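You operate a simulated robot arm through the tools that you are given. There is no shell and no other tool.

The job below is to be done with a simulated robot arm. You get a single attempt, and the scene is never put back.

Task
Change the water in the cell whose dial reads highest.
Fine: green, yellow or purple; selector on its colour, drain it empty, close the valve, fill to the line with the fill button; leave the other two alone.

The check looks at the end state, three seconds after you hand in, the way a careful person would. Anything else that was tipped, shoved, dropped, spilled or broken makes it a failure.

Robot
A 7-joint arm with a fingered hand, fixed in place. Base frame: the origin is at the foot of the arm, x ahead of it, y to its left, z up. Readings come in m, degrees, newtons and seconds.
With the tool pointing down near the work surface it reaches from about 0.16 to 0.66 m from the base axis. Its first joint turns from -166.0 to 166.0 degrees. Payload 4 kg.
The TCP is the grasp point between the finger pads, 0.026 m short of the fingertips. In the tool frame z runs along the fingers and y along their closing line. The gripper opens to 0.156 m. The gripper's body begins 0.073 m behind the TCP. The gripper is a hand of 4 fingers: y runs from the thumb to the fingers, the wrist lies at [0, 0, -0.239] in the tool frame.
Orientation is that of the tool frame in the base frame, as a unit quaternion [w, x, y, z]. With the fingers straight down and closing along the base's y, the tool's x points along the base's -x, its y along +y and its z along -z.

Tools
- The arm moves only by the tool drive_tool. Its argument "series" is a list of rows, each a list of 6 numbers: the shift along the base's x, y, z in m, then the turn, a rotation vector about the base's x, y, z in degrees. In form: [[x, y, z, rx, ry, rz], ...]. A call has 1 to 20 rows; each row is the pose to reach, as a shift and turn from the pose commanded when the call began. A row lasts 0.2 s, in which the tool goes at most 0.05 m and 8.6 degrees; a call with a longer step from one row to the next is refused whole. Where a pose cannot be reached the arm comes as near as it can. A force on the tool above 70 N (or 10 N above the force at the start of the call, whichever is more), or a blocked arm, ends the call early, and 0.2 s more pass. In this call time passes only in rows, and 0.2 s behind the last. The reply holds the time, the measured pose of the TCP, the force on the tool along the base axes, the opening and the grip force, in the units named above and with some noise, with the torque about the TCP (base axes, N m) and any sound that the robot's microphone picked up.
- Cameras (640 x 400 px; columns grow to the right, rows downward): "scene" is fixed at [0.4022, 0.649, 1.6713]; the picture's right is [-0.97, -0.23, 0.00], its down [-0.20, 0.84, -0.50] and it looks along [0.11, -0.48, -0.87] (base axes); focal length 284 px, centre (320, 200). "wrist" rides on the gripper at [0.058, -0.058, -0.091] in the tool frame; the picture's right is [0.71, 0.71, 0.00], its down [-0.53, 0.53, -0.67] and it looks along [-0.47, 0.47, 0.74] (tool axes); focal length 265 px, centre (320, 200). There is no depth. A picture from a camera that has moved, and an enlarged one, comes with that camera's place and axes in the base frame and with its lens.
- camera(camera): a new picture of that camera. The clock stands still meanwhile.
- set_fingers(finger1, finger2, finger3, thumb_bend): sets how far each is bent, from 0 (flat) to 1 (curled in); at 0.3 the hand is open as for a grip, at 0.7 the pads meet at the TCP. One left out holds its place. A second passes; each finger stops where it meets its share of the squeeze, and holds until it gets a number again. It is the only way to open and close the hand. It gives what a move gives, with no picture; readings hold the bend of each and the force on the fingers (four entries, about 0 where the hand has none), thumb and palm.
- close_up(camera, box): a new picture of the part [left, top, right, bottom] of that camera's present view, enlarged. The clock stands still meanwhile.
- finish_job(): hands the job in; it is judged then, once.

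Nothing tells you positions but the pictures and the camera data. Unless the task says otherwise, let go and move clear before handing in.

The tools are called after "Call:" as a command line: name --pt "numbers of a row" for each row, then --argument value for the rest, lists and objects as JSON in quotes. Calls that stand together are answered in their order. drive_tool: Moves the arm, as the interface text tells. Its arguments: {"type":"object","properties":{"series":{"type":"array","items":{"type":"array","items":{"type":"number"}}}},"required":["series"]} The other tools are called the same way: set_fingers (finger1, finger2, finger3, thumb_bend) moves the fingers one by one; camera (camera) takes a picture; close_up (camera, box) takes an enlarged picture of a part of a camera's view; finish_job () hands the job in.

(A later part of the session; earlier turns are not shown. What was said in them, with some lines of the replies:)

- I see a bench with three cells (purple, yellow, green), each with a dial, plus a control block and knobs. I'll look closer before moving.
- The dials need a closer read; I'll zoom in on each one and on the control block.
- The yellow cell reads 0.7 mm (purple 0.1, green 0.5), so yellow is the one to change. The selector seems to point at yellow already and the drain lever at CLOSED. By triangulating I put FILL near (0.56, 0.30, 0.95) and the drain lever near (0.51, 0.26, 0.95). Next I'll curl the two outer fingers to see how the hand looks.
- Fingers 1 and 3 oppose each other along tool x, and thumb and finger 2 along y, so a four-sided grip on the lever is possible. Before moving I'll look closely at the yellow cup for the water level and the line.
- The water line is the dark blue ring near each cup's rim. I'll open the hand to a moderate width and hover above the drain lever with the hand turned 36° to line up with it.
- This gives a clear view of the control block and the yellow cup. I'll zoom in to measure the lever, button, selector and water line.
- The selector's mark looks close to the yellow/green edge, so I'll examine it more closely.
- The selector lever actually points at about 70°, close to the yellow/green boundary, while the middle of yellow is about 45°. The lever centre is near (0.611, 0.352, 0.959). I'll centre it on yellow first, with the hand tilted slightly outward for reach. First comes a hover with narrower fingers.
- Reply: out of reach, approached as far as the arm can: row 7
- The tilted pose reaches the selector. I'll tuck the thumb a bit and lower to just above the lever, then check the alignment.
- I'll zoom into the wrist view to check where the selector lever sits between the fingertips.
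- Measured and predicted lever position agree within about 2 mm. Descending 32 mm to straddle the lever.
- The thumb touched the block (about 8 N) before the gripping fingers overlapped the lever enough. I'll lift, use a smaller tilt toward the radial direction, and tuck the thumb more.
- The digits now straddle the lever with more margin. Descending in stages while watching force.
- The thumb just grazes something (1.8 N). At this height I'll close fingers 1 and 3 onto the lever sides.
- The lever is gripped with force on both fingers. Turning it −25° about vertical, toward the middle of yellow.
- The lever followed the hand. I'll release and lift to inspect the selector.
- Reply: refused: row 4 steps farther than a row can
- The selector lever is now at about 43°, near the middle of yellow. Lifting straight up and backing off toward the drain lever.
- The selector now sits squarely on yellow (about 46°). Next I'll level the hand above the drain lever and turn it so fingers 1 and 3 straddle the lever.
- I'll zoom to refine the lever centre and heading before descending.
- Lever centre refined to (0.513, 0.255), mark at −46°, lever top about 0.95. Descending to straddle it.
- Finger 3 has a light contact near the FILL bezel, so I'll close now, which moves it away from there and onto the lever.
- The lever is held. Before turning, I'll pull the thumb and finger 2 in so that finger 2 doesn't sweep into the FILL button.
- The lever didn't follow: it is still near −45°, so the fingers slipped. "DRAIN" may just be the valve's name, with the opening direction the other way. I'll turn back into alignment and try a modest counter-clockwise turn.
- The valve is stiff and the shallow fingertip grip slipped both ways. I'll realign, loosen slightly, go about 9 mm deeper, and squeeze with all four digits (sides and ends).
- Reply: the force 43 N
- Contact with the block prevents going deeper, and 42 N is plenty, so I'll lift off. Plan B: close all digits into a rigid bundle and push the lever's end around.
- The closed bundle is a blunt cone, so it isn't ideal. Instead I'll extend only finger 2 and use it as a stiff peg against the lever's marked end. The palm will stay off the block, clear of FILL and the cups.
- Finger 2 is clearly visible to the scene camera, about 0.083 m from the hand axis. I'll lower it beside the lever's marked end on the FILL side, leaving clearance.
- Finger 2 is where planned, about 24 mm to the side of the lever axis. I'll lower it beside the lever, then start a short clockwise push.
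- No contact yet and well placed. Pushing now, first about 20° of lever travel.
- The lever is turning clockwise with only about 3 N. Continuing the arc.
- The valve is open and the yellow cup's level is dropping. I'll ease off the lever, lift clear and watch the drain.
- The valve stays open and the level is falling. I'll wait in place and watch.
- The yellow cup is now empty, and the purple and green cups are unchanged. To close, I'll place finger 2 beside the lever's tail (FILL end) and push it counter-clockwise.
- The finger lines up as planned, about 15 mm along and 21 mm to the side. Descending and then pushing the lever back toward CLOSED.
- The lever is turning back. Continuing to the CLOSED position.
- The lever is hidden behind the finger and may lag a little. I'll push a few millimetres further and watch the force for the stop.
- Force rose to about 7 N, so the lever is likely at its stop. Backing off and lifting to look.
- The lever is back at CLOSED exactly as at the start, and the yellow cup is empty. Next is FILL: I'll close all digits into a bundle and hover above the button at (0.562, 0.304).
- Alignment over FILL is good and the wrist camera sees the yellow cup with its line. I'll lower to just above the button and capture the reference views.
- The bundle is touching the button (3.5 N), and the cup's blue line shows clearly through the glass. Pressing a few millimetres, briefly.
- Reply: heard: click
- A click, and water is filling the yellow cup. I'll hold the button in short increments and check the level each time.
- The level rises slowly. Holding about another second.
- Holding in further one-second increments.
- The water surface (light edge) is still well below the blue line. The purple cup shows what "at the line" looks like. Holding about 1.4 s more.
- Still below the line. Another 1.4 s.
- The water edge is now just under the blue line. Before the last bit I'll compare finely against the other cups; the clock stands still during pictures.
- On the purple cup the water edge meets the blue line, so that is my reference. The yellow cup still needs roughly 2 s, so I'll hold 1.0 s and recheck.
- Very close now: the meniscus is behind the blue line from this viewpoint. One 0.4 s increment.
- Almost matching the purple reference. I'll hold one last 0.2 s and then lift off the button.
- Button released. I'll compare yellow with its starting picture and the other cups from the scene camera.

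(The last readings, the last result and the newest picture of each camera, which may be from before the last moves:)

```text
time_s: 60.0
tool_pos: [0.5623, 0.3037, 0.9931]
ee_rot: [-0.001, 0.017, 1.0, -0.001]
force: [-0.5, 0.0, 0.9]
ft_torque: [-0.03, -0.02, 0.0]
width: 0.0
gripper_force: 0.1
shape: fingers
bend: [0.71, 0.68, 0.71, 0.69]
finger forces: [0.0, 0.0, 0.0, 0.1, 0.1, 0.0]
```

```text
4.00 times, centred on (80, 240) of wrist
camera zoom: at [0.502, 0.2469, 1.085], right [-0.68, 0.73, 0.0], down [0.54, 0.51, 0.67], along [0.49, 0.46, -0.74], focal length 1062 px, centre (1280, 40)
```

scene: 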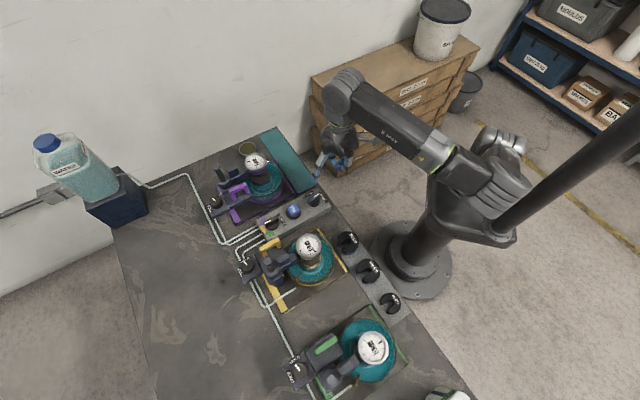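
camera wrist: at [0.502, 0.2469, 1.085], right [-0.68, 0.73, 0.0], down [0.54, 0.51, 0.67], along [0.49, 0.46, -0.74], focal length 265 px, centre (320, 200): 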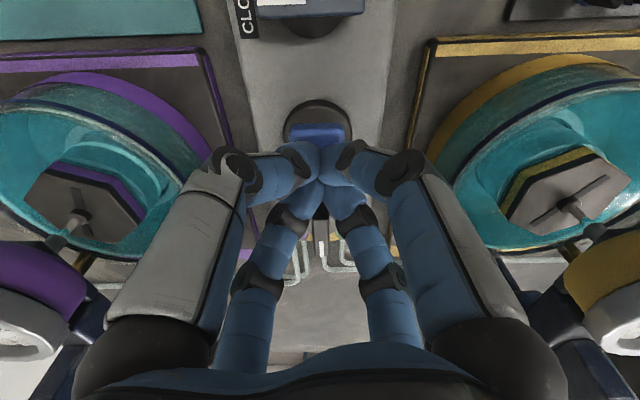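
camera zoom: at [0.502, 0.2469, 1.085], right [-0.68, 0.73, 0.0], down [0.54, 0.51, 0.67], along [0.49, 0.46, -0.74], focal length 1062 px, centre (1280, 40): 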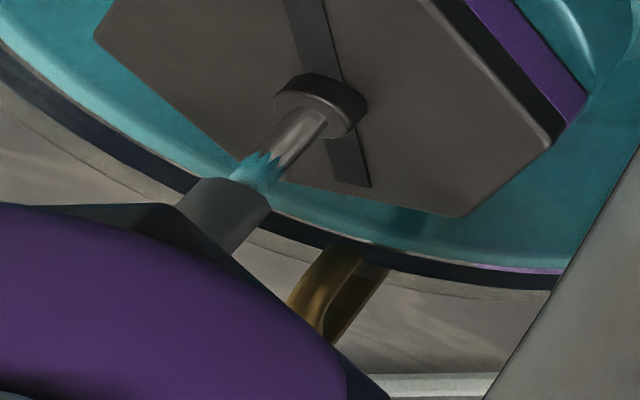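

Yellow is within about 2 mm of the line, slightly below the purple reference. One very quick tap should top it up.

Call:
drive_tool --pt "0 0 -0.008 0 0 0" --pt "0 0 -0.015 0 0 0" --pt "0 0 0 0 0 0"

Call:
close_up --camera "wrist" --box '[480, 70, 600, 150]'

Call:
close_up --camera "wrist" --box '[40, 80, 160, 160]'

Call:
close_up --camera "wrist" --box '[480, 210, 640, 270]'

Call:
close_up --camera "wrist" --box '[0, 210, 160, 270]'

```text
time_s: 60.8
tool_pos: [0.5634, 0.3031, 0.9936]
ee_rot: [0.0, 0.016, 1.0, -0.001]
force: [-1.0, -0.2, -0.2]
ft_torque: [0.0, 0.0, 0.03]
width: 0.0
gripper_force: 0.1
shape: fingers
bend: [0.71, 0.68, 0.71, 0.69]
finger forces: [0.1, 0.0, 0.1, 0.1, 0.0, 0.0]
heard: click
```

```text
5.00 times, centred on (540, 110) of wrist
camera zoom: at [0.5022, 0.2471, 1.0853], right [-0.68, 0.73, 0.0], down [0.54, 0.51, 0.67], along [0.49, 0.46, -0.74], focal length 1327 px, centre (-780, 650)
```

zoom: 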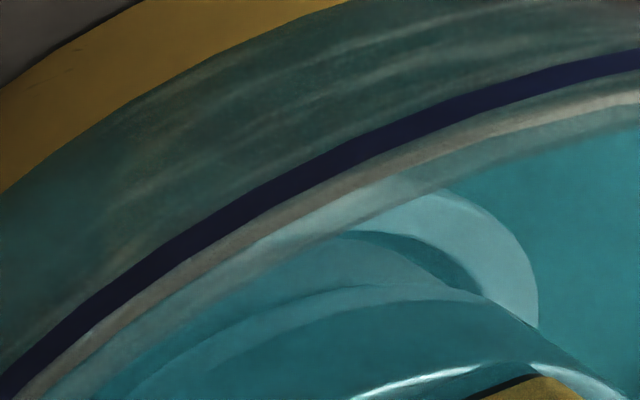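

```text
5.00 times, centred on (100, 120) of wrist
camera zoom: at [0.5022, 0.2471, 1.0853], right [-0.68, 0.73, 0.0], down [0.54, 0.51, 0.67], along [0.49, 0.46, -0.74], focal length 1327 px, centre (1420, 600)
```

zoom: 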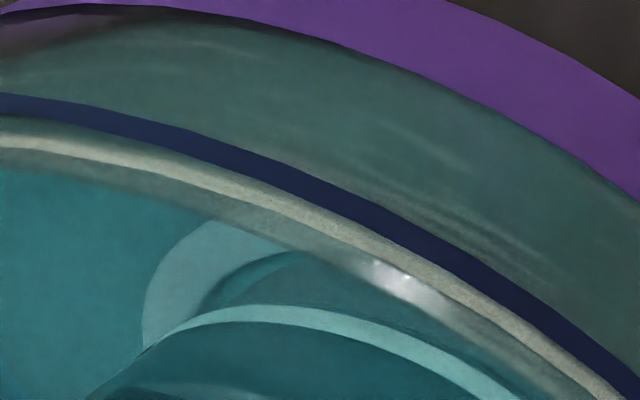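

```text
4.00 times, centred on (560, 240) of wrist
camera zoom: at [0.5022, 0.2471, 1.0853], right [-0.68, 0.73, 0.0], down [0.54, 0.51, 0.67], along [0.49, 0.46, -0.74], focal length 1062 px, centre (-640, 40)
```

zoom: 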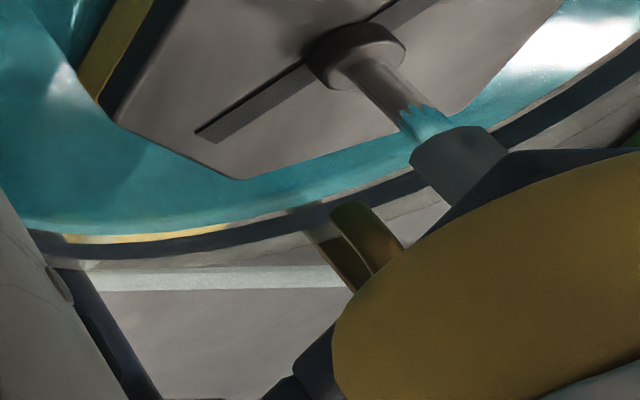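

```text
4.00 times, centred on (80, 240) of wrist
camera zoom: at [0.5022, 0.2471, 1.0853], right [-0.68, 0.73, 0.0], down [0.54, 0.51, 0.67], along [0.49, 0.46, -0.74], focal length 1062 px, centre (1280, 40)
```

zoom: 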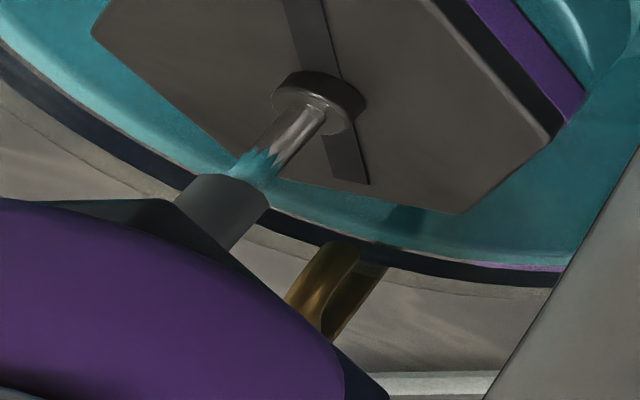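

Yellow's level now matches the purple reference at the line to within about a millimetre. I'll lift clear and return toward the start pose, then verify everything.

Call:
drive_tool --pt "0 0 0.03 0 0 0" --pt "-0.005 -0.005 0.07 0 0 0" --pt "-0.025 -0.03 0.1 0 0 0" --pt "-0.05 -0.065 0.12 0 0 0" --pt "-0.075 -0.1 0.14 0 0 0" --pt "-0.1 -0.135 0.16 0 0 0" --pt "-0.13 -0.17 0.17 0 0 0" --pt "-0.16 -0.2 0.18 0 0 0" --pt "-0.185 -0.24 0.19 0 0 0"

Call:
camera --camera "scene"

Call:
close_up --camera "scene" --box '[255, 185, 335, 235]'

Call:
close_up --camera "scene" --box '[280, 232, 344, 292]'

Call:
close_up --camera "scene" --box '[200, 130, 340, 230]'

Call:
close_up --camera "scene" --box '[270, 300, 430, 400]'

```text
time_s: 62.8
tool_pos: [0.3774, 0.0639, 1.1836]
ee_rot: [0.0, 0.017, 1.0, 0.0]
force: [-0.1, 0.2, 0.0]
ft_torque: [-0.06, 0.03, -0.04]
width: 0.0
gripper_force: 0.0
shape: fingers
bend: [0.71, 0.68, 0.71, 0.69]
finger forces: [0.0, 0.0, 0.0, 0.1, 0.0, 0.0]
```

```text
taken
```

scene: 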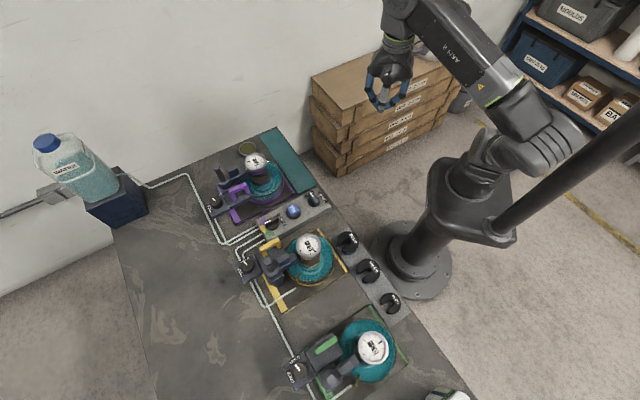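

```text
8.00 times, centred on (295, 210) of scene
camera zoom: at [0.4022, 0.649, 1.6713], right [-0.97, -0.23, 0.0], down [-0.2, 0.84, -0.5], along [0.11, -0.48, -0.87], focal length 2271 px, centre (520, 120)
```

zoom: 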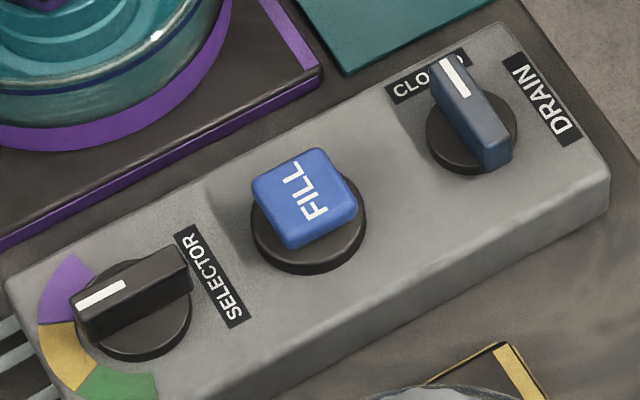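

```text
6.67 times, centred on (312, 262) of scene
camera zoom: at [0.4022, 0.649, 1.6713], right [-0.97, -0.23, 0.0], down [-0.2, 0.84, -0.5], along [0.11, -0.48, -0.87], focal length 1893 px, centre (373, -213)
```

zoom: 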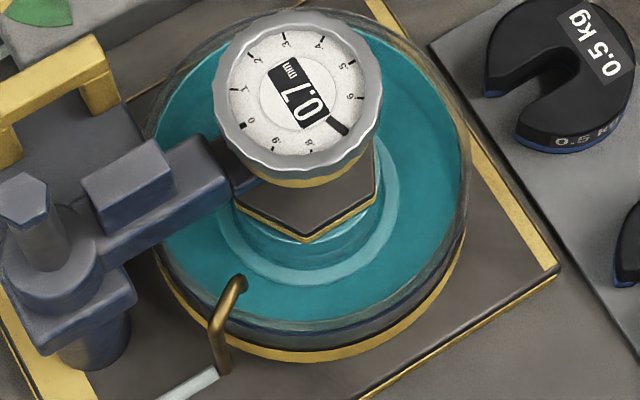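

```text
4.00 times, centred on (270, 180) of scene
camera zoom: at [0.4022, 0.649, 1.6713], right [-0.97, -0.23, 0.0], down [-0.2, 0.84, -0.5], along [0.11, -0.48, -0.87], focal length 1136 px, centre (520, 280)
```

zoom: 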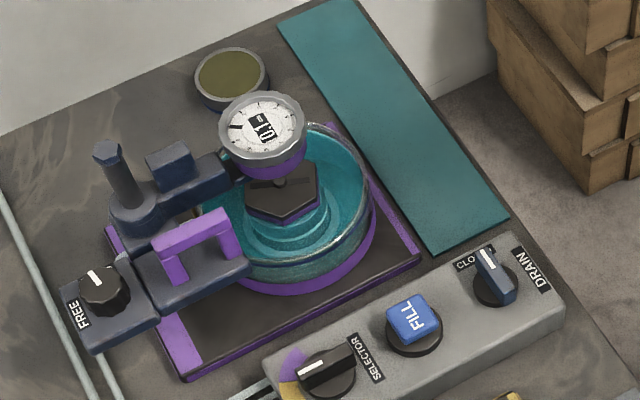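

```text
4.00 times, centred on (350, 350) of scene
camera zoom: at [0.4022, 0.649, 1.6713], right [-0.97, -0.23, 0.0], down [-0.2, 0.84, -0.5], along [0.11, -0.48, -0.87], focal length 1136 px, centre (200, -400)
```

zoom: 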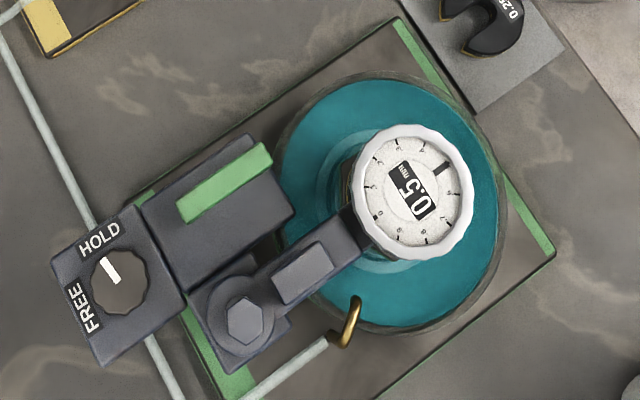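

The scene checks out:
- **Selector:** on yellow.
- **Drain lever:** at CLOSED.
- **Yellow cup:** drained, then refilled to its line.
- **Purple and green cups:** unchanged, with nothing spilled or moved.

The arm is clear, so I'm handing in.

Call:
finish_job

```text
The job is handed in.
```

I changed the water in the yellow cell, which had the highest dial reading (0.7 mm, against 0.5 for green and 0.1 for purple), and handed the job in. The result of the check has not come back.

- **Selector:** it started close to the yellow/green edge, so I turned it to roughly the middle of yellow before draining.
- **Drain:** I opened the valve until the cup looked empty, then set the lever back to CLOSED. My first grip on the lever slipped, and the hand pressed on the control block (up to about 42 N). I then turned the lever by pushing it with one finger. I saw no damage.
- **Fill:** I held the fill button and finished with one short tap. By my estimate the level is within about 1–2 mm of the blue line and matches the purple cup, which is also at its line.
- **Other cells:** the purple and green cups look unchanged. I saw no spills and nothing moved, and the arm is clear of the bench.
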